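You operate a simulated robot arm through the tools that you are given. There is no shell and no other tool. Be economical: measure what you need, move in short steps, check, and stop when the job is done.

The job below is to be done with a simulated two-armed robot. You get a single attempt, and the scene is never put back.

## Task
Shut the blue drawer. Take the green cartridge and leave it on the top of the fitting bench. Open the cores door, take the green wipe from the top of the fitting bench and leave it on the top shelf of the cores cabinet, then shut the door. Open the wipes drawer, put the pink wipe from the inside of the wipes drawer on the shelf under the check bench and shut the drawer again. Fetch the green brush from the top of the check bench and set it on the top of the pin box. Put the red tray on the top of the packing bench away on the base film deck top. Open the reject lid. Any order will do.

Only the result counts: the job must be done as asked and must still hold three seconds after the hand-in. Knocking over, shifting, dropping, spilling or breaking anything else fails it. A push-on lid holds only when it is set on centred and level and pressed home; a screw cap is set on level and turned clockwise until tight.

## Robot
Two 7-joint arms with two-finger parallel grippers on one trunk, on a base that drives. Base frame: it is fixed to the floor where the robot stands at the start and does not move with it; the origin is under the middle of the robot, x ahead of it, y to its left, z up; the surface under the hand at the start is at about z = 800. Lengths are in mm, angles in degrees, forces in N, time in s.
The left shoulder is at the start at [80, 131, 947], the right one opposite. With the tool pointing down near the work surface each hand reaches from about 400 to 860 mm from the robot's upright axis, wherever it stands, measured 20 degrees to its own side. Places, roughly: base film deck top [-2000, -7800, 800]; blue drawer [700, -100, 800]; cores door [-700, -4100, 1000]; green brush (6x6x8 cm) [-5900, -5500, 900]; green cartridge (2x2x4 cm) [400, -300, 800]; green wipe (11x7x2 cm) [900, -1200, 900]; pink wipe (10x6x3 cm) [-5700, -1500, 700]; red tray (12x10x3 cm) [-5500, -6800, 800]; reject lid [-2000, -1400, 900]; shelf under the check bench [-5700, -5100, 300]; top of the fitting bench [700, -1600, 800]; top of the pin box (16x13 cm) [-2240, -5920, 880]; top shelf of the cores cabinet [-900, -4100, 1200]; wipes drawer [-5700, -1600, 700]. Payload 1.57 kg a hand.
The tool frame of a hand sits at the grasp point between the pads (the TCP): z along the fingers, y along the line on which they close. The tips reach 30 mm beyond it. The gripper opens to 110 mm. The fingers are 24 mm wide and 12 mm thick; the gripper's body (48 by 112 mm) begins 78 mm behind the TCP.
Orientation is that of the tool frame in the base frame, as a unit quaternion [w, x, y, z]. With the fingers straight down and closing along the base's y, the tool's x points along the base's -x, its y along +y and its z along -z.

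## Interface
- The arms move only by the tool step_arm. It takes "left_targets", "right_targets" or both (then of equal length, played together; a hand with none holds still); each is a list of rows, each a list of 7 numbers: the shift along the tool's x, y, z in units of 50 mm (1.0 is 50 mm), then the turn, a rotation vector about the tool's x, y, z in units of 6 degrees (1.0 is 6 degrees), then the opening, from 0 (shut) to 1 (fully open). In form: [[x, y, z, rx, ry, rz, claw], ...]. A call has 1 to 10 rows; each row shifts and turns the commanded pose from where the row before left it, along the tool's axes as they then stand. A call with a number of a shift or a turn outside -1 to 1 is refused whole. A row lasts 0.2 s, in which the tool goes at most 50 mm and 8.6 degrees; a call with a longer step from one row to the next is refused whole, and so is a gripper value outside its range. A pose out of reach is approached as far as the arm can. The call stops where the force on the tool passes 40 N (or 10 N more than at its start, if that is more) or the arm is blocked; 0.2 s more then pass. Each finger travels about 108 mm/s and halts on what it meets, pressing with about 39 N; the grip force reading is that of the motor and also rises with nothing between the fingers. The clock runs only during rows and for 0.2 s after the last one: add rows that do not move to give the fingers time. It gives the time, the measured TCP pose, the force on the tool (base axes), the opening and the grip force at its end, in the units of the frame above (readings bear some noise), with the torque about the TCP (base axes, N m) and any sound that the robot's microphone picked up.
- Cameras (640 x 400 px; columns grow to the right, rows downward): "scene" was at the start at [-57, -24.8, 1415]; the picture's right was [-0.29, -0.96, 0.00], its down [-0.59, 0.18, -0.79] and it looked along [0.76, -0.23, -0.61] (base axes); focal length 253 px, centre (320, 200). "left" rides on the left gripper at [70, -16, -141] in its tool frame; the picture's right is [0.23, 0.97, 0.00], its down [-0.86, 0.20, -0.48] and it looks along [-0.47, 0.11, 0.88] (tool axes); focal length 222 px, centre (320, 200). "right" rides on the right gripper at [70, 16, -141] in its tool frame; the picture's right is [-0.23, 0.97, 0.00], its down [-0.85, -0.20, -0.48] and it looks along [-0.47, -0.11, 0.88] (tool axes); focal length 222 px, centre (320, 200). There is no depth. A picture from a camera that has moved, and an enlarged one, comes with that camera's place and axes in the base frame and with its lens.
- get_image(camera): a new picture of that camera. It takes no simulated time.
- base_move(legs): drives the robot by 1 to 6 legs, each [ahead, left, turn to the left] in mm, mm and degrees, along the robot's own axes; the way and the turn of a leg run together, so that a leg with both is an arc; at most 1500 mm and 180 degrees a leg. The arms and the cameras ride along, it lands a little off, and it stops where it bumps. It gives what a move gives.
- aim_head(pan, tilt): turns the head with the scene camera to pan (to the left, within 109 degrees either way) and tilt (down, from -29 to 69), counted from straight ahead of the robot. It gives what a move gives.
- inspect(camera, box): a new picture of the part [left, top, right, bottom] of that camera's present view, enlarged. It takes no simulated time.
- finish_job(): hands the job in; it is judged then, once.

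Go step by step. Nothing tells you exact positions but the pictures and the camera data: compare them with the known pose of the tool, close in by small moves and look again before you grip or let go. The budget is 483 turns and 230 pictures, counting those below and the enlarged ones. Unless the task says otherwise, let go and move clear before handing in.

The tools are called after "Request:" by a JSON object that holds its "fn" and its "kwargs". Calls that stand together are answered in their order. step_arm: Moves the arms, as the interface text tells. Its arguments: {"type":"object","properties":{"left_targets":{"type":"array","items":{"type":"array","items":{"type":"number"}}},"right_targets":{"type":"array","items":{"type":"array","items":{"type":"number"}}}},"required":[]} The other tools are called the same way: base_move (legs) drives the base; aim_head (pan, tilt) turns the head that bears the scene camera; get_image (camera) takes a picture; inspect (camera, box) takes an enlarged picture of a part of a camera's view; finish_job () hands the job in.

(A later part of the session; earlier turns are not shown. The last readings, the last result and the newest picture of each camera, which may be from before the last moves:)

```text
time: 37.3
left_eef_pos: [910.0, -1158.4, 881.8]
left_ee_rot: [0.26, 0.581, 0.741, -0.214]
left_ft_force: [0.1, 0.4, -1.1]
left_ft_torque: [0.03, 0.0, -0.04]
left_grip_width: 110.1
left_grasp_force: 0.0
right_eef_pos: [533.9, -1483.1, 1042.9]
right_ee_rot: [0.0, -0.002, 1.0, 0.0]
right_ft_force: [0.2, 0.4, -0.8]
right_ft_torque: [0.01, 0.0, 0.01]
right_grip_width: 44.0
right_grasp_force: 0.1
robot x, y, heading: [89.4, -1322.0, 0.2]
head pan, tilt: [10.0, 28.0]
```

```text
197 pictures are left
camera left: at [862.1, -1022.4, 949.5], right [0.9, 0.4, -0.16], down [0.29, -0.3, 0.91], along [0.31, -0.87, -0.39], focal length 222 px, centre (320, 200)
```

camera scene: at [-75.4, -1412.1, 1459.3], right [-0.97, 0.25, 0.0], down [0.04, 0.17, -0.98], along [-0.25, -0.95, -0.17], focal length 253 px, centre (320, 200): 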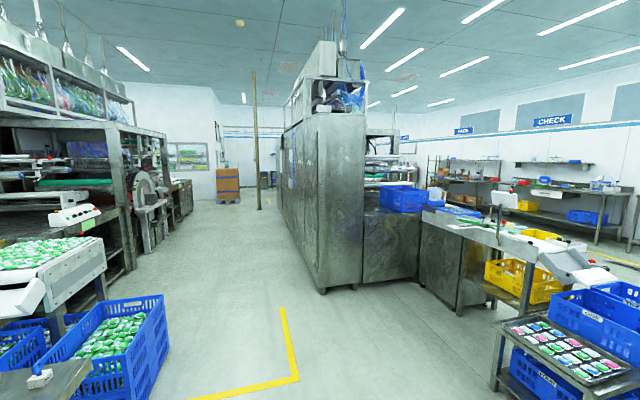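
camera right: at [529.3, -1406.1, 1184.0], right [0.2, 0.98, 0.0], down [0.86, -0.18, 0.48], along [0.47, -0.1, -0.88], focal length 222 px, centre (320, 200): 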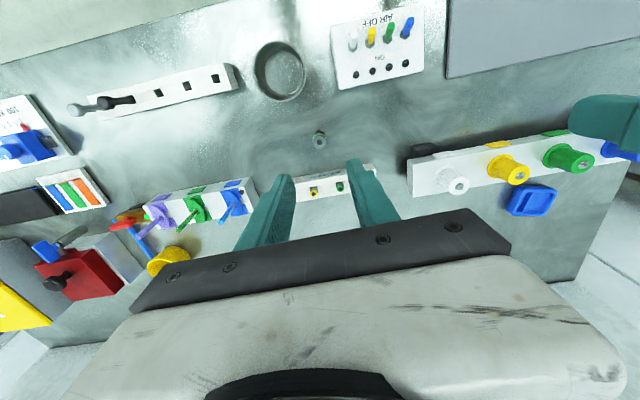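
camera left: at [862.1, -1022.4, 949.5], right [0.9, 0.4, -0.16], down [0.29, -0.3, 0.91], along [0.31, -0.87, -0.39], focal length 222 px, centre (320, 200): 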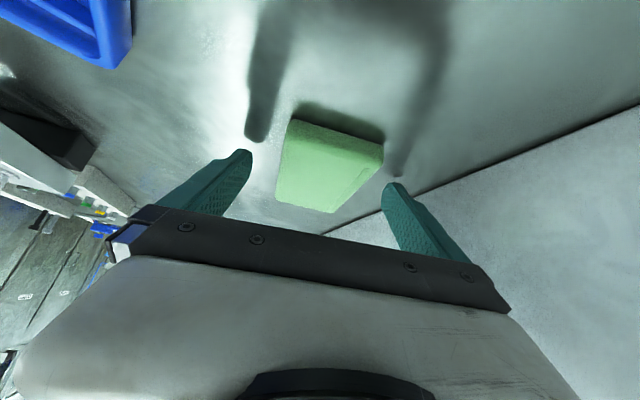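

Request:
{"fn": "step_arm", "kwargs": {"left_targets": [[0.035, 0, 0.045, 0, 0, 0, 1], [0, 0, 0, 0, 0, 0, 0.4], [0, 0, 0, 0, 0, 0, 0.4], [0, 0, 0, 0, 0, 0, 0.4]]}}

Request:
{"fn": "get_image", "kwargs": {"camera": "left"}}

```text
time: 38.3
left_eef_pos: [910.4, -1157.5, 881.7]
left_ee_rot: [0.26, 0.582, 0.741, -0.212]
left_ft_force: [7.9, 4.3, 13.5]
left_ft_torque: [0.08, -0.69, 0.12]
left_grip_width: 65.9
left_grasp_force: 39.3
right_eef_pos: [532.9, -1483.2, 1042.1]
right_ee_rot: [0.0, -0.003, 1.0, 0.0]
right_ft_force: [0.1, 0.1, -0.1]
right_ft_torque: [0.04, 0.03, -0.02]
right_grip_width: 44.1
right_grasp_force: 0.0
robot x, y, heading: [87.4, -1322.6, 0.3]
head pan, tilt: [10.0, 28.0]
```

```text
196 pictures are left
camera left: at [862.1, -1022.0, 948.3], right [0.9, 0.4, -0.15], down [0.29, -0.3, 0.91], along [0.32, -0.87, -0.39], focal length 222 px, centre (320, 200)
```

left: 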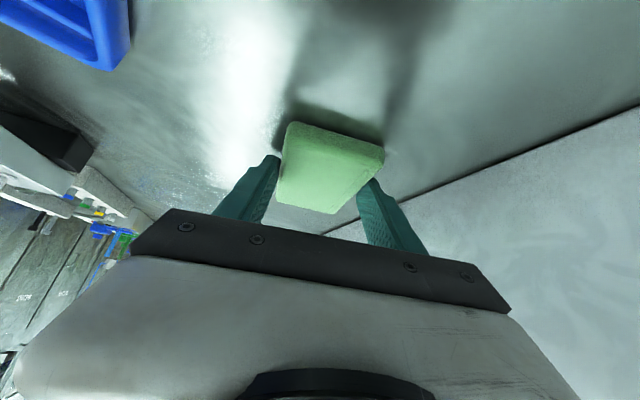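

Gripped at 66 mm. Lift straight up.

Request:
{"fn": "step_arm", "kwargs": {"left_targets": [[-0.3, 0, -0.37, 0, 0, 0, 0.4], [-0.55, 0, -0.67, 0, 0, 0, 0.4], [-0.55, 0, -0.67, 0, 0, 0, 0.4], [-0.55, 0, -0.67, 0, 0, 0, 0.4]]}}

Request:
{"fn": "get_image", "kwargs": {"camera": "left"}}

```text
time: 39.3
left_eef_pos: [908.5, -1160.3, 1036.6]
left_ee_rot: [0.258, 0.582, 0.741, -0.213]
left_ft_force: [-0.3, 0.3, 0.0]
left_ft_torque: [-0.03, -0.02, -0.03]
left_grip_width: 65.5
left_grasp_force: 39.0
right_eef_pos: [533.8, -1482.0, 1043.0]
right_ee_rot: [0.001, -0.002, 1.0, 0.0]
right_ft_force: [0.2, 0.4, -0.1]
right_ft_torque: [0.0, 0.02, -0.01]
right_grip_width: 44.1
right_grasp_force: 0.0
robot x, y, heading: [87.1, -1324.1, 0.4]
head pan, tilt: [10.0, 28.0]
```

```text
195 pictures are left
camera left: at [861.5, -1023.0, 1104.3], right [0.9, 0.4, -0.16], down [0.29, -0.3, 0.91], along [0.31, -0.87, -0.39], focal length 222 px, centre (320, 200)
```

left: 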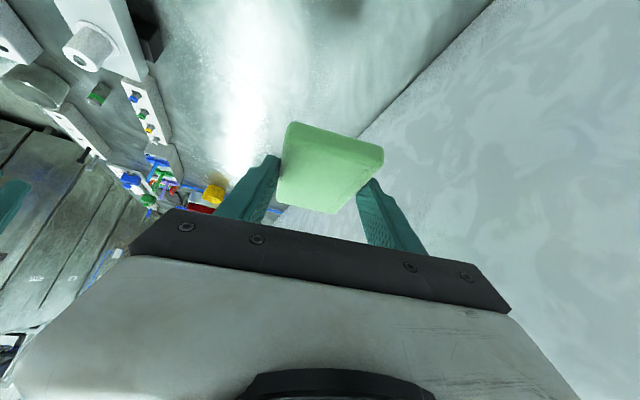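

The wipe is secure and level. I'll draw the left hand back and then undo its yaw.

Request:
{"fn": "step_arm", "kwargs": {"left_targets": [[0.165, -0.852, -0.115, 0, 0, 0, 0.4], [0.165, -0.852, -0.115, 0, 0, 0, 0.4], [0.165, -0.852, -0.115, 0, 0, 0, 0.4], [0.165, -0.852, -0.115, 0, 0, 0, 0.4], [0.165, -0.852, -0.115, 0, 0, 0, 0.4], [0.165, -0.852, -0.115, 0, 0, 0, 0.4], [0.165, -0.852, -0.115, 0, 0, 0, 0.4], [0.165, -0.852, -0.115, 0, 0, 0, 0.4]]}}

Request:
{"fn": "base_move", "kwargs": {"legs": [[-600, 0, 0]]}}

Request:
{"fn": "step_arm", "kwargs": {"left_targets": [[0, 0, 0, -0.632, -0.017, -0.775, 0.4], [0, 0, 0, -0.632, -0.017, -0.775, 0.4], [0, 0, 0, -0.632, -0.017, -0.775, 0.4], [0, 0, 0, -0.632, -0.017, -0.775, 0.4], [0, 0, 0, -0.632, -0.017, -0.775, 0.4], [0, 0, 0, -0.632, -0.017, -0.775, 0.4], [0, 0, 0, -0.632, -0.017, -0.775, 0.4], [0, 0, 0, -0.632, -0.017, -0.775, 0.4], [0, 0, 0, -0.632, -0.017, -0.775, 0.4], [0, 0, 0, -0.632, -0.017, -0.775, 0.4]]}}

```text
time: 41.1
left_eef_pos: [559.6, -1158.0, 1032.1]
left_ee_rot: [0.258, 0.583, 0.74, -0.213]
left_ft_force: [-0.2, 0.1, -0.6]
left_ft_torque: [0.0, 0.02, -0.02]
left_grip_width: 65.2
left_grasp_force: 39.1
right_eef_pos: [533.1, -1482.6, 1042.8]
right_ee_rot: [0.0, -0.003, 1.0, 0.0]
right_ft_force: [0.4, -0.3, -0.4]
right_ft_torque: [-0.01, 0.01, -0.04]
right_grip_width: 44.2
right_grasp_force: 0.0
robot x, y, heading: [86.1, -1320.6, 0.2]
head pan, tilt: [10.0, 28.0]
```

```text
time: 44.4
left_eef_pos: [-37.7, -1157.0, 1032.2]
left_ee_rot: [0.261, 0.578, 0.744, -0.212]
left_ft_force: [0.0, -0.2, -0.3]
left_ft_torque: [-0.02, 0.03, -0.01]
left_grip_width: 64.5
left_grasp_force: 38.5
right_eef_pos: [-62.1, -1480.7, 1042.4]
right_ee_rot: [0.0, -0.008, 1.0, 0.0]
right_ft_force: [0.8, 0.0, 0.6]
right_ft_torque: [0.01, 0.01, -0.01]
right_grip_width: 44.1
right_grasp_force: 0.1
robot x, y, heading: [-504.5, -1327.8, 0.8]
head pan, tilt: [10.0, 28.0]
```

```text
time: 46.6
left_eef_pos: [-33.4, -1153.9, 1035.5]
left_ee_rot: [0.33, 0.127, 0.934, -0.053]
left_ft_force: [0.8, 0.6, -0.5]
left_ft_torque: [0.02, -0.01, -0.02]
left_grip_width: 64.3
left_grasp_force: 39.1
left hand out of reach, approached as far as the arm can: row 10
right_eef_pos: [-60.9, -1482.0, 1042.7]
right_ee_rot: [0.0, -0.008, 1.0, 0.0]
right_ft_force: [-0.1, 0.9, 0.0]
right_ft_torque: [-0.01, -0.03, 0.01]
right_grip_width: 44.0
right_grasp_force: 0.0
robot x, y, heading: [-508.8, -1328.5, 0.7]
head pan, tilt: [10.0, 28.0]
```

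The wipe is held. I'll drive down the aisle towards the cabinet and look at it before turning.

Request:
{"fn": "base_move", "kwargs": {"legs": [[450, -1380, 0], [0, -1300, -0.7]]}}

Request:
{"fn": "aim_head", "kwargs": {"pan": -109, "tilt": 10}}

Request:
{"fn": "get_image", "kwargs": {"camera": "scene"}}

```text
time: 59.9
left_eef_pos: [385.2, -3829.0, 1034.2]
left_ee_rot: [0.33, 0.138, 0.932, -0.058]
left_ft_force: [0.0, -0.2, 0.2]
left_ft_torque: [0.0, -0.01, 0.0]
left_grip_width: 64.3
left_grasp_force: 38.9
right_eef_pos: [348.2, -4155.7, 1043.0]
right_ee_rot: [0.0, 0.002, 1.0, 0.0]
right_ft_force: [0.4, 0.7, -0.2]
right_ft_torque: [0.01, 0.0, -0.03]
right_grip_width: 43.9
right_grasp_force: 0.0
robot x, y, heading: [-94.2, -3993.2, -0.5]
head pan, tilt: [10.0, 28.0]
```

```text
time: 61.9
left_eef_pos: [385.6, -3828.6, 1033.9]
left_ee_rot: [0.33, 0.138, 0.932, -0.057]
left_ft_force: [0.4, -0.1, -1.1]
left_ft_torque: [-0.01, 0.01, 0.03]
left_grip_width: 64.4
left_grasp_force: 38.7
right_eef_pos: [349.3, -4156.4, 1041.9]
right_ee_rot: [0.0, 0.003, 1.0, 0.0]
right_ft_force: [-1.0, -0.1, 0.9]
right_ft_torque: [0.02, 0.0, 0.0]
right_grip_width: 43.7
right_grasp_force: 0.1
robot x, y, heading: [-94.4, -3989.4, -0.5]
head pan, tilt: [-108.9, 10.0]
```

```text
194 pictures are left
camera scene: at [-264.5, -4079.4, 1459.3], right [-0.94, 0.33, 0.0], down [0.06, 0.16, -0.98], along [-0.32, -0.93, -0.17], focal length 253 px, centre (320, 200)
```

scene: 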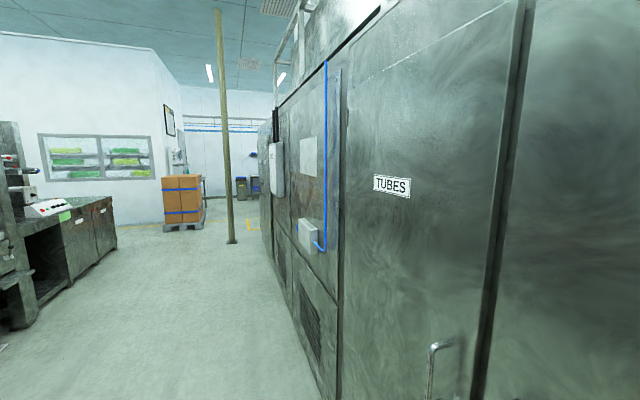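

I see a TUBES door; the cores door should be straight behind me. I'll turn round to face the cabinet.

Request:
{"fn": "base_move", "kwargs": {"legs": [[100, 0, 90], [0, 0, 90]]}}

Request:
{"fn": "aim_head", "kwargs": {"pan": 0, "tilt": 20}}

Request:
{"fn": "get_image", "kwargs": {"camera": "scene"}}

```text
time: 69.9
left_eef_pos: [-510.5, -4095.9, 1035.9]
left_ee_rot: [-0.057, 0.932, -0.136, -0.331]
left_ft_force: [0.7, -0.6, 0.2]
left_ft_torque: [0.0, -0.04, -0.01]
left_grip_width: 64.5
left_grasp_force: 38.8
right_eef_pos: [-476.5, -3766.6, 1042.2]
right_ee_rot: [0.0, 1.0, 0.0, 0.0]
right_ft_force: [-0.2, 0.0, -0.6]
right_ft_torque: [0.01, -0.02, 0.0]
right_grip_width: 43.9
right_grasp_force: 0.0
robot x, y, heading: [-29.3, -3924.8, 179.9]
head pan, tilt: [-108.9, 10.0]
```

```text
time: 71.8
left_eef_pos: [-510.8, -4094.5, 1034.6]
left_ee_rot: [-0.057, 0.932, -0.136, -0.33]
left_ft_force: [0.6, 0.1, 0.3]
left_ft_torque: [-0.01, 0.0, -0.02]
left_grip_width: 64.2
left_grasp_force: 39.5
right_eef_pos: [-475.8, -3767.9, 1043.4]
right_ee_rot: [0.0, 1.0, 0.001, 0.0]
right_ft_force: [-0.4, 0.3, 0.8]
right_ft_torque: [0.04, 0.02, 0.03]
right_grip_width: 43.8
right_grasp_force: 0.0
robot x, y, heading: [-31.2, -3928.3, 179.8]
head pan, tilt: [0.0, 20.0]
```

```text
193 pictures are left
camera scene: at [15.2, -3929.3, 1443.0], right [0.0, 1.0, 0.0], down [0.34, 0.0, -0.94], along [-0.94, 0.0, -0.34], focal length 253 px, centre (320, 200)
```

scene: 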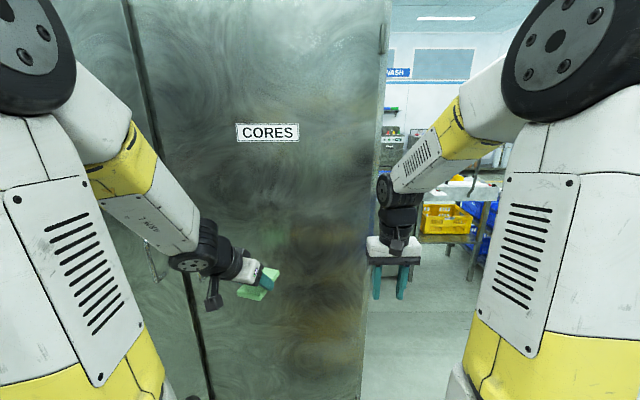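

Request:
{"fn": "inspect", "kwargs": {"camera": "scene", "box": [100, 100, 400, 400]}}

Request:
{"fn": "get_image", "kwargs": {"camera": "left"}}

Request:
{"fn": "get_image", "kwargs": {"camera": "right"}}

```text
1.33 times, centred on (250, 250) of scene
camera zoom: at [15.2, -3929.3, 1443.0], right [0.0, 1.0, 0.0], down [0.34, 0.0, -0.94], along [-0.94, 0.0, -0.34], focal length 338 px, centre (413, 133)
```

zoom: 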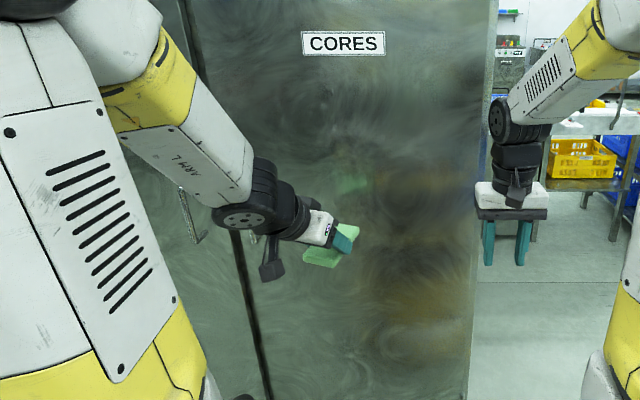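

```text
191 pictures are left
camera left: at [-368.1, -4121.7, 1102.6], right [-0.11, -0.98, -0.16], down [-0.41, -0.1, 0.91], along [-0.91, 0.17, -0.39], focal length 222 px, centre (320, 200)
```

left: 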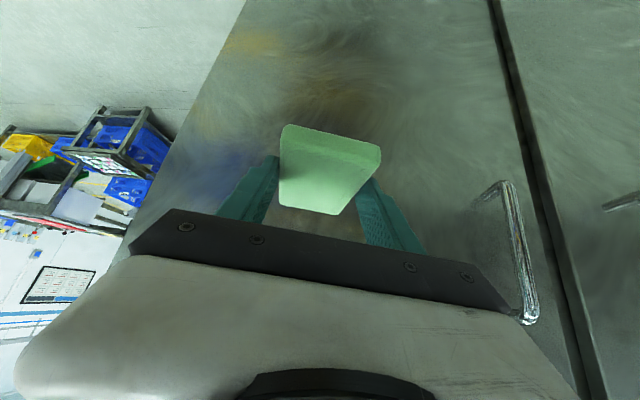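

```text
190 pictures are left
camera right: at [-406.6, -3783.8, 1184.7], right [-0.23, -0.97, 0.0], down [-0.85, 0.2, 0.48], along [-0.47, 0.11, -0.88], focal length 222 px, centre (320, 200)
```

right: 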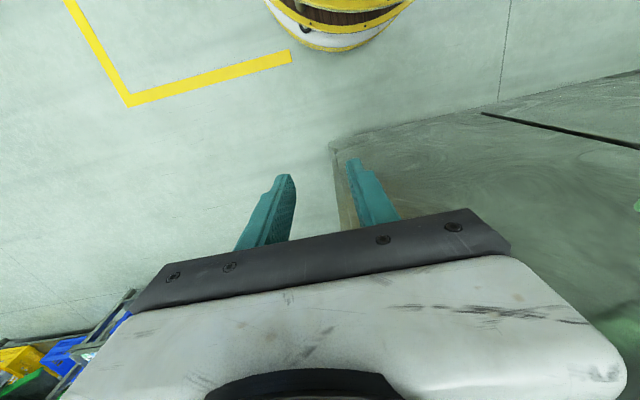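

The cores door spans y≈-4375 to -3770 at x≈-700, hinged on my right, with a vertical bar handle near y≈-4318, z≈935–1090. I'll shift the base left, then point the right hand forward.

Request:
{"fn": "base_move", "kwargs": {"legs": [[-60, 530, 0]]}}

Request:
{"fn": "step_arm", "kwargs": {"right_targets": [[-0.9, 0, 0, 0, 0, 0, 1], [-0.9, 0, 0, 0, -0.5, 0, 1], [-0.9, 0, 0, 0, -1, 0, 1], [0, 0, 0, 0, -1, 0, 1], [0, 0, 0, 0, -1, 0, 1], [0, 0, 0, 0, -1, 0, 1], [0, 0, 0, 0, -1, 0, 1], [0, 0, 0, 0, -1, 0, 1], [0, 0, 0, 0, -1, 0, 1], [0, 0, 0, 0, -1, 0, 1]]}}

Request:
{"fn": "step_arm", "kwargs": {"right_targets": [[0, 0, 0, 0, -1, 0, 1], [0, 0, 0, 0, -1, 0, 1], [0, 0, 0, 0, -1, 0, 1], [0, 0, 0, 0, -1, 0, 1], [0, 0, 0, 0, -1, 0, 1], [0, 0, 0, 0, -1, 0, 1], [0, 0, 0, 0, -0.5, 0, 1]]}}

Request:
{"fn": "get_image", "kwargs": {"camera": "right"}}

Request:
{"fn": "get_image", "kwargs": {"camera": "scene"}}

```text
time: 74.9
left_eef_pos: [-447.4, -4634.9, 1035.3]
left_ee_rot: [-0.055, 0.933, -0.132, -0.33]
left_ft_force: [-0.6, -0.5, -0.9]
left_ft_torque: [-0.03, -0.03, 0.0]
left_grip_width: 64.5
left_grasp_force: 38.8
right_eef_pos: [-416.3, -4307.8, 1043.0]
right_ee_rot: [0.0, 1.0, 0.004, 0.0]
right_ft_force: [0.0, 0.0, 0.0]
right_ft_torque: [0.0, 0.0, -0.03]
right_grip_width: 43.8
right_grasp_force: 0.1
robot x, y, heading: [30.8, -4464.4, -179.8]
head pan, tilt: [0.0, 20.0]
```

```text
time: 77.1
left_eef_pos: [-447.4, -4634.6, 1035.7]
left_ee_rot: [-0.056, 0.933, -0.133, -0.331]
left_ft_force: [0.3, 0.7, -0.1]
left_ft_torque: [-0.04, -0.02, -0.01]
left_grip_width: 64.3
left_grasp_force: 38.7
right_eef_pos: [-550.4, -4308.1, 1045.9]
right_ee_rot: [0.001, 0.902, 0.003, -0.432]
right_ft_force: [-0.4, 0.8, 0.3]
right_ft_torque: [0.02, 0.02, 0.02]
right_grip_width: 109.8
right_grasp_force: 0.1
robot x, y, heading: [30.4, -4465.2, -179.8]
head pan, tilt: [0.0, 20.0]
```

```text
time: 78.7
left_eef_pos: [-446.7, -4635.2, 1036.3]
left_ee_rot: [-0.056, 0.933, -0.132, -0.331]
left_ft_force: [0.2, -0.3, 0.5]
left_ft_torque: [-0.01, -0.01, 0.02]
left_grip_width: 64.4
left_grasp_force: 38.9
right_eef_pos: [-580.0, -4308.8, 1048.1]
right_ee_rot: [-0.002, -0.707, -0.002, 0.708]
right_ft_force: [0.4, -0.8, 0.4]
right_ft_torque: [0.01, -0.02, -0.01]
right_grip_width: 109.9
right_grasp_force: 0.1
right hand out of reach, approached as far as the arm can: row 3, 4, 5
robot x, y, heading: [30.2, -4467.3, -179.7]
head pan, tilt: [0.0, 20.0]
```

```text
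189 pictures are left
camera right: at [-439.2, -4323.7, 979.5], right [0.01, -0.97, 0.23], down [0.48, 0.2, 0.85], along [-0.88, 0.1, 0.47], focal length 222 px, centre (320, 200)
```

right: 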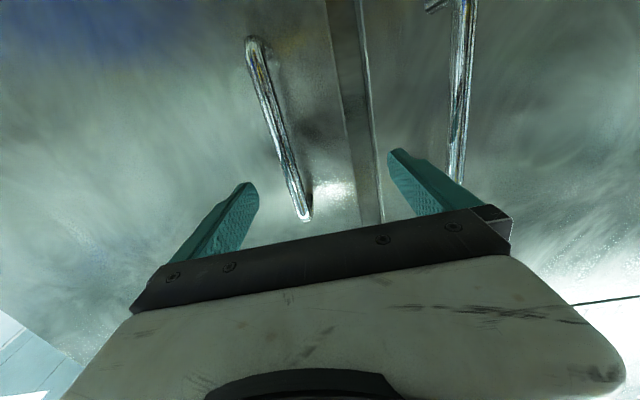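

```text
188 pictures are left
camera scene: at [76.3, -4465.7, 1443.0], right [-0.01, 1.0, 0.0], down [0.34, 0.0, -0.94], along [-0.94, -0.01, -0.34], focal length 253 px, centre (320, 200)
```

scene: 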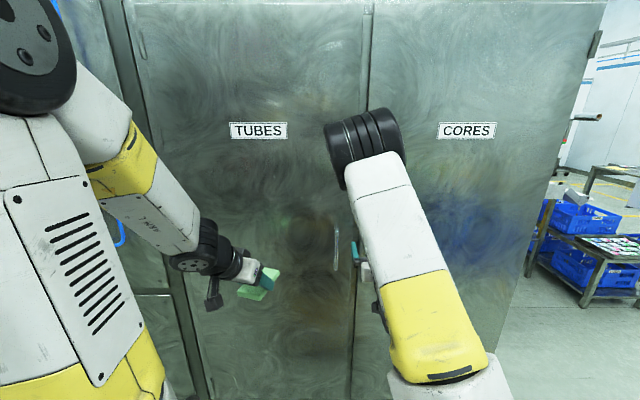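

Triangulation puts the bar at x≈-615, y≈-4289, already between the fingertips. I'll centre on it, move in and close.

Request:
{"fn": "step_arm", "kwargs": {"right_targets": [[0.5, -0.4, 0, 0, 0, 0, 1], [0, 0, 0.3, 0, 0, 0, 1], [0, 0, 0.2, 0, 0, 0, 1]]}}

Request:
{"fn": "get_image", "kwargs": {"camera": "right"}}

```text
time: 79.5
left_eef_pos: [-447.7, -4634.9, 1035.5]
left_ee_rot: [-0.055, 0.933, -0.132, -0.331]
left_ft_force: [-0.3, 0.0, 0.2]
left_ft_torque: [0.01, 0.0, 0.0]
left_grip_width: 64.7
left_grasp_force: 39.3
right_eef_pos: [-605.0, -4289.1, 1023.3]
right_ee_rot: [-0.003, -0.707, -0.003, 0.707]
right_ft_force: [-1.0, 0.1, 0.8]
right_ft_torque: [-0.03, 0.01, 0.04]
right_grip_width: 110.1
right_grasp_force: 0.0
robot x, y, heading: [28.3, -4467.5, -179.7]
head pan, tilt: [0.0, 20.0]
```

```text
187 pictures are left
camera right: at [-464.5, -4304.0, 953.5], right [0.01, -0.97, 0.23], down [0.48, 0.2, 0.85], along [-0.88, 0.1, 0.47], focal length 222 px, centre (320, 200)
```

right: 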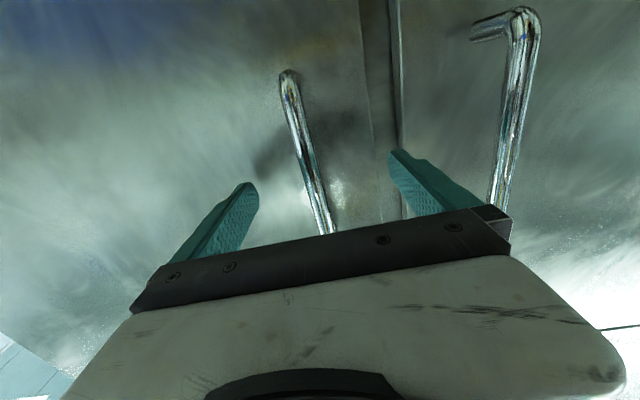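

Request:
{"fn": "step_arm", "kwargs": {"right_targets": [[0, 0, 0.1, 0, 0, 0, 1], [0, 0, 0, 0, 0, 0, 0], [0, 0, 0, 0, 0, 0, 0], [0, 0, 0, 0, 0, 0, 0], [0, 0, 0, 0, 0, 0, 0]]}}

Request:
{"fn": "get_image", "kwargs": {"camera": "right"}}

```text
time: 80.7
left_eef_pos: [-447.6, -4633.6, 1035.3]
left_ee_rot: [-0.056, 0.933, -0.132, -0.331]
left_ft_force: [-0.5, 1.6, 0.4]
left_ft_torque: [-0.03, -0.04, 0.01]
left_grip_width: 64.6
left_grasp_force: 39.2
right_eef_pos: [-610.6, -4286.1, 1023.1]
right_ee_rot: [0.0, -0.707, -0.002, 0.708]
right_ft_force: [-3.2, 14.3, 1.0]
right_ft_torque: [-0.08, -0.25, -0.08]
right_grip_width: 13.7
right_grasp_force: 30.5
robot x, y, heading: [27.7, -4467.4, -179.6]
head pan, tilt: [0.0, 20.0]
```

```text
186 pictures are left
camera right: at [-469.5, -4301.6, 953.5], right [0.0, -0.97, 0.23], down [0.48, 0.2, 0.85], along [-0.88, 0.11, 0.47], focal length 222 px, centre (320, 200)
```

right: 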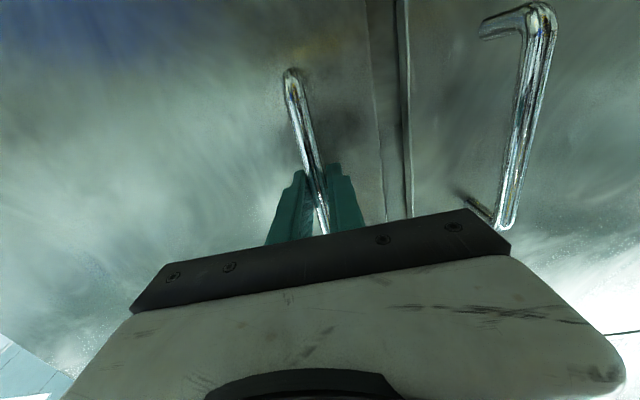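

The bar is gripped. I'll pull the door open along its arc with the arm first.

Request:
{"fn": "step_arm", "kwargs": {"right_targets": [[0, -0.02, -0.4, 0, 0, 0, 0], [0, -0.06, -0.45, 0, 0, 0, 0], [0, -0.1, -0.45, 0, 0, 0, 0], [0, -0.14, -0.45, 0, 0, 0, 0], [0, -0.16, -0.4, 0, 0, 0, 0]]}}

Request:
{"fn": "get_image", "kwargs": {"camera": "scene"}}

```text
time: 81.7
left_eef_pos: [-446.8, -4636.7, 1035.5]
left_ee_rot: [-0.055, 0.933, -0.131, -0.331]
left_ft_force: [-0.1, -0.9, -0.1]
left_ft_torque: [-0.01, 0.0, 0.01]
left_grip_width: 64.5
left_grasp_force: 38.6
right_eef_pos: [-567.1, -4279.5, 1013.0]
right_ee_rot: [-0.017, -0.704, -0.011, 0.71]
right_ft_force: [0.2, -6.4, 1.0]
right_ft_torque: [0.67, 0.67, 0.14]
right_grip_width: 13.7
right_grasp_force: 30.6
right hand out of reach, approached as far as the arm can: row 2, 3, 4, 5
robot x, y, heading: [26.5, -4469.0, -179.6]
head pan, tilt: [0.0, 20.0]
stopped in row 5 (right hand): the force on the tool passed its limit at 47 N (the readings are from after the stop); the commanded pose is now the measured one
```

```text
185 pictures are left
camera scene: at [76.4, -4466.6, 1443.0], right [-0.01, 1.0, 0.0], down [0.34, 0.0, -0.94], along [-0.94, -0.01, -0.34], focal length 253 px, centre (320, 200)
```

scene: 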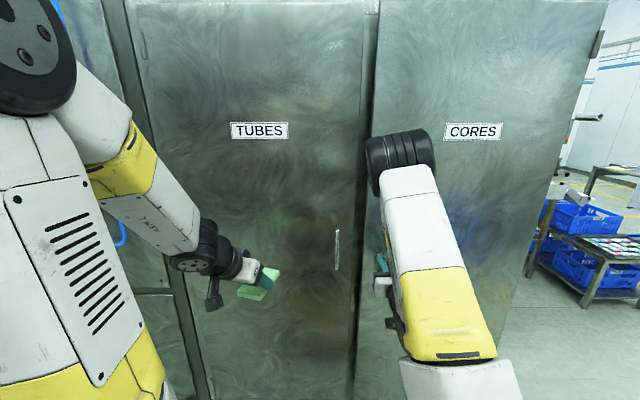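

The arm ran out of retraction but the door has come open about 5°. I'll continue by backing the base along the arc.

Request:
{"fn": "base_move", "kwargs": {"legs": [[-64, -17, 0], [-68, -28, 0]]}}

Request:
{"fn": "get_image", "kwargs": {"camera": "scene"}}

```text
time: 83.4
left_eef_pos: [-315.2, -4593.2, 1034.4]
left_ee_rot: [-0.056, 0.933, -0.131, -0.331]
left_ft_force: [-0.4, 0.2, 0.1]
left_ft_torque: [-0.02, -0.03, -0.02]
left_grip_width: 64.5
left_grasp_force: 39.1
right_eef_pos: [-437.0, -4236.0, 1012.1]
right_ee_rot: [-0.017, -0.705, -0.013, 0.709]
right_ft_force: [11.5, -24.5, 6.5]
right_ft_torque: [0.72, 0.12, 0.09]
right_grip_width: 13.7
right_grasp_force: 29.9
robot x, y, heading: [159.3, -4415.7, -179.1]
head pan, tilt: [0.0, 20.0]
```

```text
184 pictures are left
camera scene: at [207.1, -4421.1, 1442.9], right [-0.01, 1.0, 0.0], down [0.34, 0.01, -0.94], along [-0.94, -0.01, -0.34], focal length 253 px, centre (320, 200)
```

scene: 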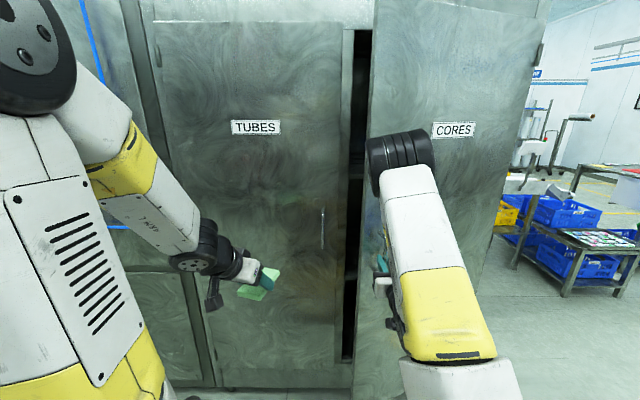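

Request:
{"fn": "base_move", "kwargs": {"legs": [[-55, -22, 0], [-55, -34, 0]]}}

Request:
{"fn": "get_image", "kwargs": {"camera": "scene"}}

```text
time: 84.7
left_eef_pos: [-254.5, -4562.9, 1034.6]
left_ee_rot: [-0.054, 0.933, -0.128, -0.331]
left_ft_force: [0.1, -0.2, 0.0]
left_ft_torque: [0.02, -0.01, 0.01]
left_grip_width: 64.5
left_grasp_force: 38.7
right_eef_pos: [-376.1, -4199.8, 1012.9]
right_ee_rot: [-0.011, -0.704, -0.009, 0.71]
right_ft_force: [0.8, 0.8, -2.4]
right_ft_torque: [0.73, 0.21, 0.07]
right_grip_width: 13.8
right_grasp_force: 30.1
robot x, y, heading: [224.0, -4390.3, -179.3]
head pan, tilt: [0.0, 20.0]
stopped in leg 2: the force on the tool passed its limit at 42 N (the readings are from after the stop); the commanded pose is now the measured one
```

```text
183 pictures are left
camera scene: at [269.4, -4390.9, 1443.0], right [-0.01, 1.0, 0.0], down [0.34, 0.0, -0.94], along [-0.94, -0.01, -0.34], focal length 253 px, centre (320, 200)
```

scene: 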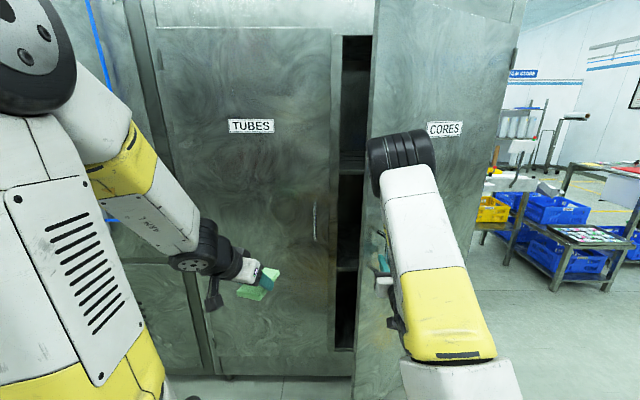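

The door is at about 29°. The fit of its arc gives the hinge at (-662, -3790), radius 500; I'll continue along it.

Request:
{"fn": "base_move", "kwargs": {"legs": [[-37, -28, 0], [-33, -29, 0]]}}

Request:
{"fn": "base_move", "kwargs": {"legs": [[-29, -33, 0], [-27, -34, 0]]}}

Request:
{"fn": "get_image", "kwargs": {"camera": "scene"}}

```text
time: 86.1
left_eef_pos: [-184.9, -4507.5, 1034.8]
left_ee_rot: [-0.054, 0.933, -0.129, -0.33]
left_ft_force: [-0.2, 0.8, -0.7]
left_ft_torque: [0.02, 0.03, 0.01]
left_grip_width: 64.5
left_grasp_force: 39.6
right_eef_pos: [-308.2, -4145.0, 1013.4]
right_ee_rot: [-0.013, -0.704, -0.01, 0.71]
right_ft_force: [-1.1, 1.8, -3.4]
right_ft_torque: [0.74, -0.14, 0.0]
right_grip_width: 14.1
right_grasp_force: 30.3
robot x, y, heading: [293.2, -4335.9, -179.2]
head pan, tilt: [0.0, 20.0]
```

```text
time: 87.5
left_eef_pos: [-128.7, -4440.2, 1035.0]
left_ee_rot: [-0.054, 0.933, -0.127, -0.331]
left_ft_force: [-0.2, -0.3, -0.3]
left_ft_torque: [0.01, 0.01, 0.0]
left_grip_width: 64.5
left_grasp_force: 38.4
right_eef_pos: [-253.2, -4078.3, 1011.9]
right_ee_rot: [-0.014, -0.704, -0.011, 0.71]
right_ft_force: [9.1, -7.2, -2.4]
right_ft_torque: [0.73, -0.06, 0.04]
right_grip_width: 13.9
right_grasp_force: 30.2
robot x, y, heading: [343.4, -4268.3, -179.0]
head pan, tilt: [0.0, 20.0]
```

```text
182 pictures are left
camera scene: at [393.8, -4266.9, 1443.0], right [-0.01, 1.0, 0.0], down [0.34, 0.01, -0.94], along [-0.94, -0.01, -0.34], focal length 253 px, centre (320, 200)
```

scene: 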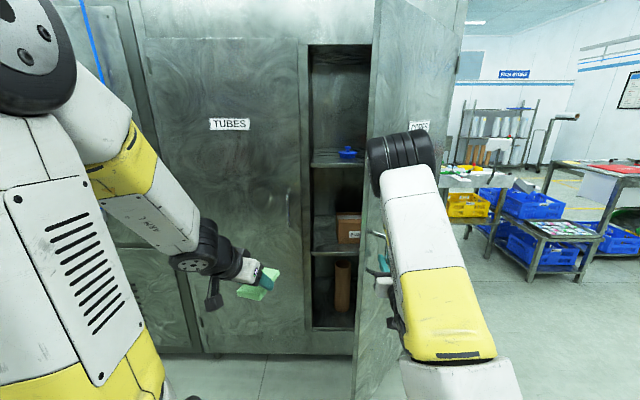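

Request:
{"fn": "base_move", "kwargs": {"legs": [[-23, -37, 0], [-20, -38, 0]]}}

Request:
{"fn": "base_move", "kwargs": {"legs": [[-17, -40, 0], [-13, -41, 0]]}}

Request:
{"fn": "get_image", "kwargs": {"camera": "scene"}}

Request:
{"fn": "get_image", "kwargs": {"camera": "right"}}

```text
time: 88.9
left_eef_pos: [-85.9, -4366.0, 1035.3]
left_ee_rot: [-0.054, 0.933, -0.128, -0.331]
left_ft_force: [0.3, -0.6, 0.1]
left_ft_torque: [-0.05, -0.01, -0.01]
left_grip_width: 64.6
left_grasp_force: 38.7
right_eef_pos: [-209.8, -4004.5, 1013.0]
right_ee_rot: [-0.014, -0.704, -0.011, 0.71]
right_ft_force: [26.5, -12.2, 0.2]
right_ft_torque: [0.74, -0.09, 0.09]
right_grip_width: 14.1
right_grasp_force: 29.8
robot x, y, heading: [387.8, -4195.3, -179.0]
head pan, tilt: [0.0, 20.0]
```

```text
time: 90.3
left_eef_pos: [-56.7, -4282.2, 1035.0]
left_ee_rot: [-0.053, 0.934, -0.126, -0.331]
left_ft_force: [-0.8, -0.2, -1.2]
left_ft_torque: [0.01, -0.01, -0.01]
left_grip_width: 64.6
left_grasp_force: 39.2
right_eef_pos: [-180.3, -3920.7, 1012.0]
right_ee_rot: [-0.014, -0.705, -0.011, 0.709]
right_ft_force: [23.3, -6.0, 2.9]
right_ft_torque: [0.73, -0.06, 0.0]
right_grip_width: 13.9
right_grasp_force: 30.4
robot x, y, heading: [419.2, -4106.7, -179.1]
head pan, tilt: [0.0, 20.0]
```

```text
181 pictures are left
camera scene: at [465.5, -4107.9, 1442.9], right [-0.02, 1.0, 0.0], down [0.34, 0.01, -0.94], along [-0.94, -0.01, -0.34], focal length 253 px, centre (320, 200)
```

scene: 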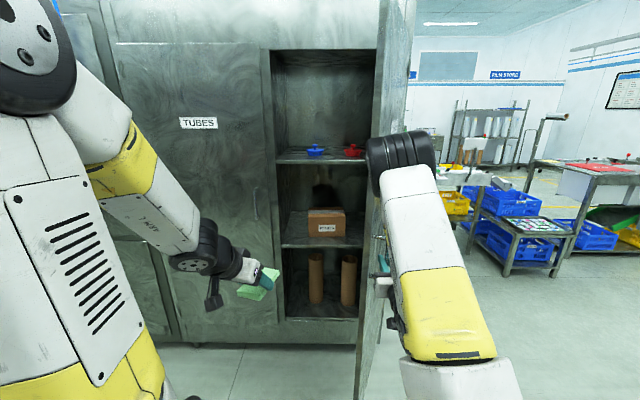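

```text
180 pictures are left
camera right: at [-39.4, -3932.1, 942.1], right [0.04, -0.97, 0.23], down [0.48, 0.22, 0.85], along [-0.88, 0.08, 0.47], focal length 222 px, centre (320, 200)
```

right: 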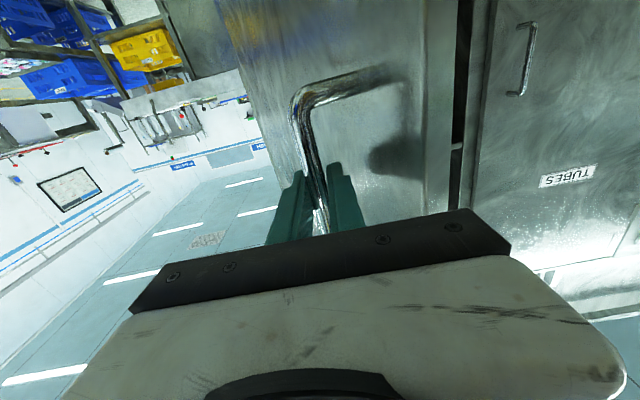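

The door is about 70° open and the top shelf (z≈1206) shows a blue and a red item with room in front and at the left. I'll release the handle, back off, and go round to push the door wider from inside.

Request:
{"fn": "step_arm", "kwargs": {"right_targets": [[0, 0, 0, 0, 0, 0, 0.5], [0, 0, 0, 0, 0, 0, 0.5], [0, 0, 0, 0, 0, 0, 0.5]]}}

Request:
{"fn": "base_move", "kwargs": {"legs": [[-170, 0, -0.9]]}}

Request:
{"fn": "get_image", "kwargs": {"camera": "scene"}}

```text
time: 91.1
left_eef_pos: [-58.5, -4282.7, 1035.2]
left_ee_rot: [-0.054, 0.934, -0.128, -0.331]
left_ft_force: [-0.4, -0.8, 0.3]
left_ft_torque: [0.0, -0.01, 0.0]
left_grip_width: 64.7
left_grasp_force: 39.3
right_eef_pos: [-181.6, -3920.3, 1011.4]
right_ee_rot: [-0.015, -0.705, -0.011, 0.709]
right_ft_force: [0.0, 0.0, -0.3]
right_ft_torque: [-0.01, 0.03, 0.0]
right_grip_width: 55.0
right_grasp_force: 0.0
robot x, y, heading: [417.9, -4110.0, -179.2]
head pan, tilt: [0.0, 20.0]
```

```text
time: 92.5
left_eef_pos: [112.6, -4273.7, 1035.2]
left_ee_rot: [-0.057, 0.932, -0.135, -0.33]
left_ft_force: [-0.3, 0.1, -0.1]
left_ft_torque: [-0.04, -0.05, -0.03]
left_grip_width: 64.4
left_grasp_force: 38.8
right_eef_pos: [-3.7, -3908.4, 1011.8]
right_ee_rot: [-0.009, -0.705, -0.005, 0.709]
right_ft_force: [0.2, 0.8, 1.2]
right_ft_torque: [0.01, -0.05, 0.02]
right_grip_width: 55.2
right_grasp_force: 0.1
robot x, y, heading: [593.8, -4106.7, 180.0]
head pan, tilt: [0.0, 20.0]
```

```text
179 pictures are left
camera scene: at [638.3, -4107.0, 1443.0], right [0.0, 1.0, 0.0], down [0.34, 0.0, -0.94], along [-0.94, 0.0, -0.34], focal length 253 px, centre (320, 200)
```

scene: 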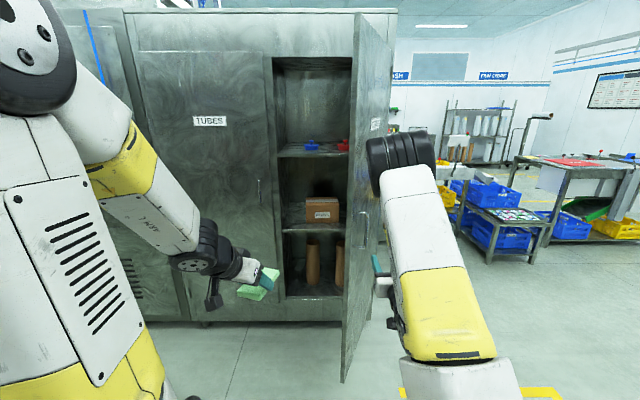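

Request:
{"fn": "base_move", "kwargs": {"legs": [[0, 330, 0], [300, 0, 0]]}}

Request:
{"fn": "get_image", "kwargs": {"camera": "scene"}}

```text
time: 96.3
left_eef_pos: [-177.2, -4612.4, 1036.0]
left_ee_rot: [-0.055, 0.934, -0.129, -0.33]
left_ft_force: [-0.4, -0.7, 0.1]
left_ft_torque: [0.0, -0.02, 0.01]
left_grip_width: 64.1
left_grasp_force: 38.8
right_eef_pos: [-299.3, -4250.2, 1011.6]
right_ee_rot: [-0.013, -0.705, -0.009, 0.709]
right_ft_force: [0.6, 0.3, -1.0]
right_ft_torque: [0.02, 0.01, 0.01]
right_grip_width: 54.9
right_grasp_force: 0.1
robot x, y, heading: [298.2, -4439.4, -179.3]
head pan, tilt: [0.0, 20.0]
```

```text
178 pictures are left
camera scene: at [345.9, -4439.4, 1443.0], right [-0.01, 1.0, 0.0], down [0.34, 0.0, -0.94], along [-0.94, -0.01, -0.34], focal length 253 px, centre (320, 200)
```

scene: 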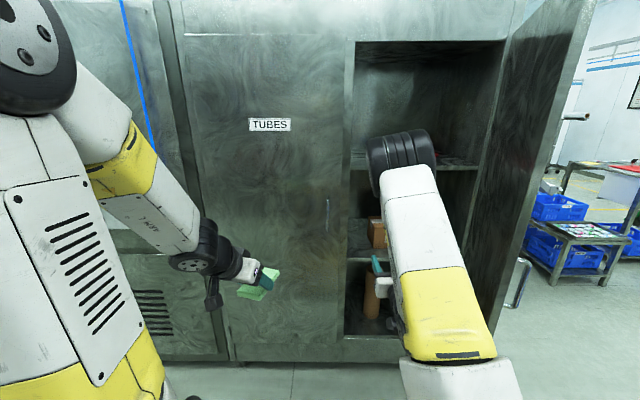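

Request:
{"fn": "base_move", "kwargs": {"legs": [[0, -250, -0.7], [0, -160, 0]]}}

Request:
{"fn": "get_image", "kwargs": {"camera": "scene"}}

```text
time: 99.1
left_eef_pos: [-182.1, -4208.9, 1035.6]
left_ee_rot: [-0.054, 0.933, -0.131, -0.33]
left_ft_force: [-0.1, 0.6, 0.1]
left_ft_torque: [0.0, 0.02, -0.01]
left_grip_width: 64.3
left_grasp_force: 39.7
right_eef_pos: [-302.6, -3846.2, 1011.9]
right_ee_rot: [-0.012, -0.705, -0.009, 0.709]
right_ft_force: [-0.1, 1.2, 1.4]
right_ft_torque: [-0.02, -0.03, 0.0]
right_grip_width: 55.1
right_grasp_force: 0.1
robot x, y, heading: [292.9, -4042.6, -179.6]
head pan, tilt: [0.0, 20.0]
```

```text
177 pictures are left
camera scene: at [342.4, -4039.1, 1443.0], right [-0.01, 1.0, 0.0], down [0.34, 0.0, -0.94], along [-0.94, -0.01, -0.34], focal length 253 px, centre (320, 200)
```

scene: 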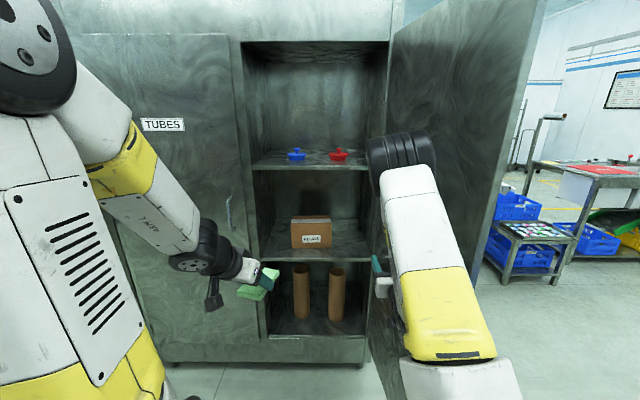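

The door is now past 90°. On the top shelf (z≈1214) there is a gap between the blue and red items around y≈-4065 near the front edge. I'll shift left and fold the right hand back down.

Request:
{"fn": "base_move", "kwargs": {"legs": [[0, 60, -0.3]]}}

Request:
{"fn": "step_arm", "kwargs": {"right_targets": [[0, 0, 0, 0, 1, 0, 0], [0, 0, 0, 0, 1, 0, 0], [0, 0, 0, 0, 1, 0, 0], [0, 0, 0, 0, 1, 0, 0], [0, 0, 0, 0, 1, 0, 0], [0, 0, 0, 0, 1, 0, 0], [0, 0, 0, 0, 1, 0, 0], [0, 0, 0, 0, 1, 0, 0], [0, 0, 0, 0, 1, 0, 0], [0, 0, 0, 0, 1, 0, 0]]}}

Request:
{"fn": "step_arm", "kwargs": {"right_targets": [[0, 0, 0, 0, 1, 0, 0], [0, 0, 0, 0, 1, 0, 0], [0, 0, 0, 0, 1, 0, 0], [0, 0, 0, 0, 1, 0, 0], [0, 0, 0, 0, 0.8, 0, 0], [0.9, 0, 0, 0, 0, 0, 0], [0.9, 0, 0, 0, 0, 0, 0], [0.9, 0, 0, 0, 0, 0, 0], [0.5, 0, 0, 0, 0, 0, 0]]}}

Request:
{"fn": "get_image", "kwargs": {"camera": "scene"}}

```text
time: 100.1
left_eef_pos: [-182.2, -4264.6, 1035.5]
left_ee_rot: [-0.056, 0.933, -0.134, -0.33]
left_ft_force: [0.4, -0.9, 0.1]
left_ft_torque: [0.01, 0.04, -0.02]
left_grip_width: 64.5
left_grasp_force: 39.3
right_eef_pos: [-298.8, -3901.6, 1011.6]
right_ee_rot: [-0.009, -0.705, -0.006, 0.709]
right_ft_force: [-0.3, 0.3, 0.8]
right_ft_torque: [0.02, -0.02, -0.01]
right_grip_width: 55.0
right_grasp_force: 0.0
robot x, y, heading: [293.4, -4096.6, -179.8]
head pan, tilt: [0.0, 20.0]
```

```text
time: 102.3
left_eef_pos: [-182.2, -4264.4, 1035.0]
left_ee_rot: [-0.056, 0.933, -0.134, -0.33]
left_ft_force: [0.2, -1.2, 0.7]
left_ft_torque: [0.01, 0.02, 0.01]
left_grip_width: 64.7
left_grasp_force: 38.8
right_eef_pos: [-304.9, -3901.4, 1010.6]
right_ee_rot: [0.005, 0.965, 0.01, -0.26]
right_ft_force: [-0.3, -0.5, 0.3]
right_ft_torque: [-0.01, 0.01, 0.0]
right_grip_width: 0.0
right_grasp_force: 21.4
right hand out of reach, approached as far as the arm can: row 1
robot x, y, heading: [291.6, -4099.4, -179.9]
head pan, tilt: [0.0, 20.0]
```

```text
time: 104.3
left_eef_pos: [-182.7, -4264.6, 1034.8]
left_ee_rot: [-0.057, 0.932, -0.134, -0.331]
left_ft_force: [-0.4, -0.3, 0.7]
left_ft_torque: [-0.02, -0.04, 0.0]
left_grip_width: 64.3
left_grasp_force: 39.0
right_eef_pos: [-144.8, -3898.0, 1005.4]
right_ee_rot: [0.003, 1.0, 0.011, -0.013]
right_ft_force: [0.6, 0.6, -0.9]
right_ft_torque: [0.01, -0.02, 0.02]
right_grip_width: 0.0
right_grasp_force: 21.7
robot x, y, heading: [295.9, -4097.6, -179.9]
head pan, tilt: [0.0, 20.0]
```

```text
176 pictures are left
camera scene: at [342.3, -4097.9, 1443.0], right [0.0, 1.0, 0.0], down [0.34, 0.0, -0.94], along [-0.94, 0.0, -0.34], focal length 253 px, centre (320, 200)
```

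scene: 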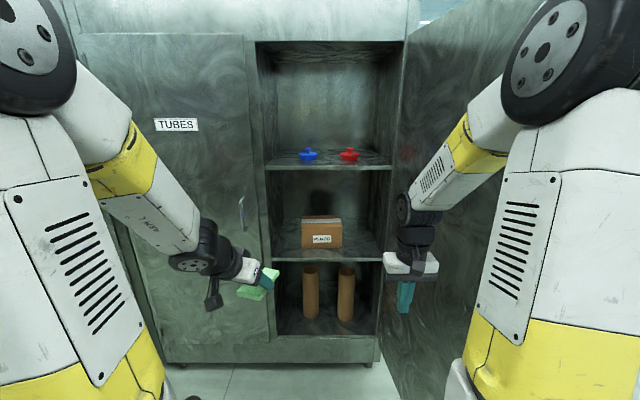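

I'll raise the left hand above shelf height, moving a little forward, and finish straightening its yaw.

Request:
{"fn": "step_arm", "kwargs": {"left_targets": [[-0.823, 0.1, -0.403, 0, 0, 0, 0.4], [-0.823, 0.1, -0.403, 0, 0, 0, 0.4], [-0.823, 0.1, -0.403, 0, 0, 0, 0.4], [-0.823, 0.1, -0.403, 0, 0, 0, 0.4], [-0.823, 0.1, -0.403, 0, 0, 0, 0.4], [-0.823, 0.1, -0.403, 0, 0, 0, 0.4], [0, 0, 0, -0.632, -0.017, -0.775, 0.4], [0, 0, 0, -0.632, -0.017, -0.775, 0.4], [0, 0, 0, -0.632, -0.017, -0.775, 0.4]]}}

Request:
{"fn": "get_image", "kwargs": {"camera": "scene"}}

Request:
{"fn": "get_image", "kwargs": {"camera": "left"}}

```text
time: 106.3
left_eef_pos: [-304.0, -4263.7, 1283.9]
left_ee_rot: [-0.003, 0.942, 0.014, -0.336]
left_ft_force: [0.0, -0.5, 1.1]
left_ft_torque: [-0.01, -0.01, 0.0]
left_grip_width: 64.4
left_grasp_force: 39.3
right_eef_pos: [-146.0, -3898.1, 1004.1]
right_ee_rot: [0.001, 1.0, 0.012, -0.013]
right_ft_force: [-0.2, 0.0, -0.8]
right_ft_torque: [0.03, 0.04, -0.03]
right_grip_width: 0.0
right_grasp_force: 21.2
robot x, y, heading: [296.0, -4097.9, -179.9]
head pan, tilt: [0.0, 20.0]
```

```text
175 pictures are left
camera scene: at [342.7, -4098.0, 1443.0], right [0.0, 1.0, 0.0], down [0.34, 0.0, -0.94], along [-0.94, 0.0, -0.34], focal length 253 px, centre (320, 200)
```

scene: 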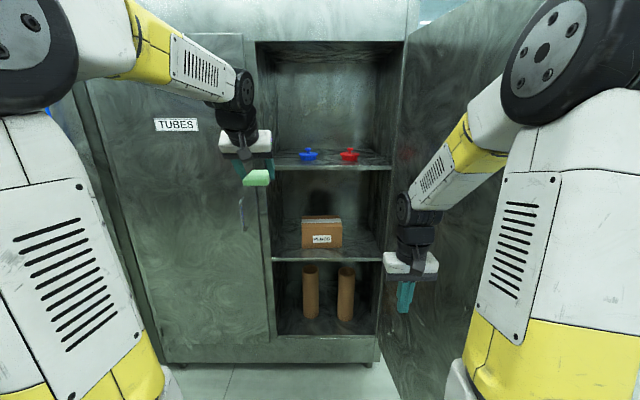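

```text
174 pictures are left
camera left: at [-160.4, -4245.5, 1352.8], right [0.2, -0.97, -0.16], down [-0.36, -0.22, 0.91], along [-0.91, -0.12, -0.39], focal length 222 px, centre (320, 200)
```

left: 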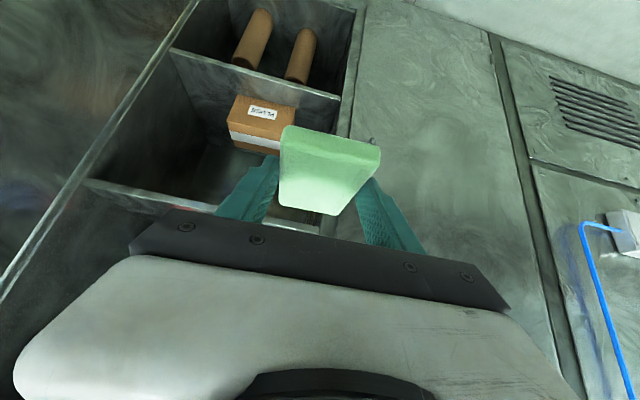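

Shelf height is confirmed at ≈1212. I'll move the left hand across to line up with the gap and then drive in.

Request:
{"fn": "step_arm", "kwargs": {"left_targets": [[-0.25, -0.8, -0.31, 0, 0, 0, 0.4], [0, -0.94, 0, 0, 0, 0, 0.4], [0, -0.94, 0, 0, 0, 0, 0.4], [0, -0.94, 0, 0, 0, 0, 0.4], [0, -0.94, 0, 0, 0, 0, 0.4]]}}

Request:
{"fn": "base_move", "kwargs": {"legs": [[230, 25, 0]]}}

Request:
{"fn": "get_image", "kwargs": {"camera": "scene"}}

Request:
{"fn": "get_image", "kwargs": {"camera": "left"}}

```text
time: 107.5
left_eef_pos: [-310.1, -4037.1, 1312.6]
left_ee_rot: [-0.003, 0.942, 0.014, -0.336]
left_ft_force: [0.1, -0.3, -0.2]
left_ft_torque: [0.03, -0.02, -0.02]
left_grip_width: 64.4
left_grasp_force: 39.1
right_eef_pos: [-145.0, -3897.1, 1006.9]
right_ee_rot: [0.002, 1.0, 0.011, -0.013]
right_ft_force: [-0.3, 0.1, 0.6]
right_ft_torque: [0.07, 0.03, -0.02]
right_grip_width: 0.0
right_grasp_force: 21.4
robot x, y, heading: [298.0, -4101.0, -179.7]
head pan, tilt: [0.0, 20.0]
```

```text
time: 109.2
left_eef_pos: [-542.0, -4062.5, 1312.5]
left_ee_rot: [-0.004, 0.942, 0.014, -0.335]
left_ft_force: [1.1, -0.6, -0.5]
left_ft_torque: [0.02, 0.02, -0.04]
left_grip_width: 64.4
left_grasp_force: 39.3
right_eef_pos: [-377.4, -3925.3, 1005.8]
right_ee_rot: [0.002, 1.0, 0.012, -0.013]
right_ft_force: [-0.3, -0.2, -0.6]
right_ft_torque: [0.01, 0.01, -0.02]
right_grip_width: 0.0
right_grasp_force: 21.8
robot x, y, heading: [66.0, -4123.5, -179.8]
head pan, tilt: [0.0, 20.0]
```

```text
173 pictures are left
camera scene: at [111.2, -4123.8, 1443.0], right [0.0, 1.0, 0.0], down [0.34, 0.0, -0.94], along [-0.94, 0.0, -0.34], focal length 253 px, centre (320, 200)
```

scene: 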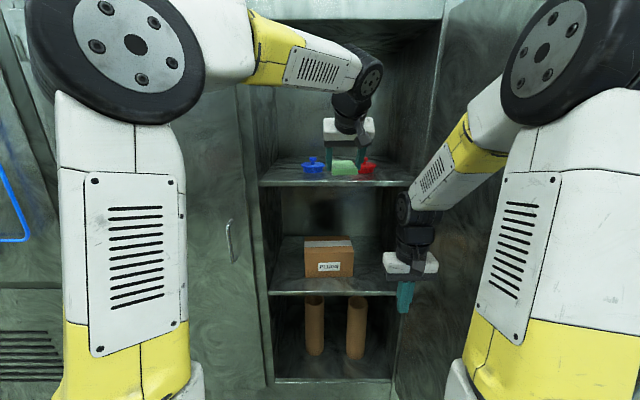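

```text
172 pictures are left
camera left: at [-398.6, -4044.7, 1379.3], right [0.2, -0.97, -0.16], down [-0.36, -0.22, 0.91], along [-0.91, -0.13, -0.39], focal length 222 px, centre (320, 200)
```

left: 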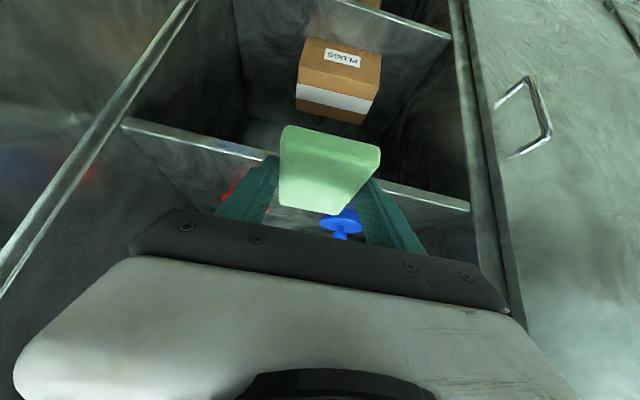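

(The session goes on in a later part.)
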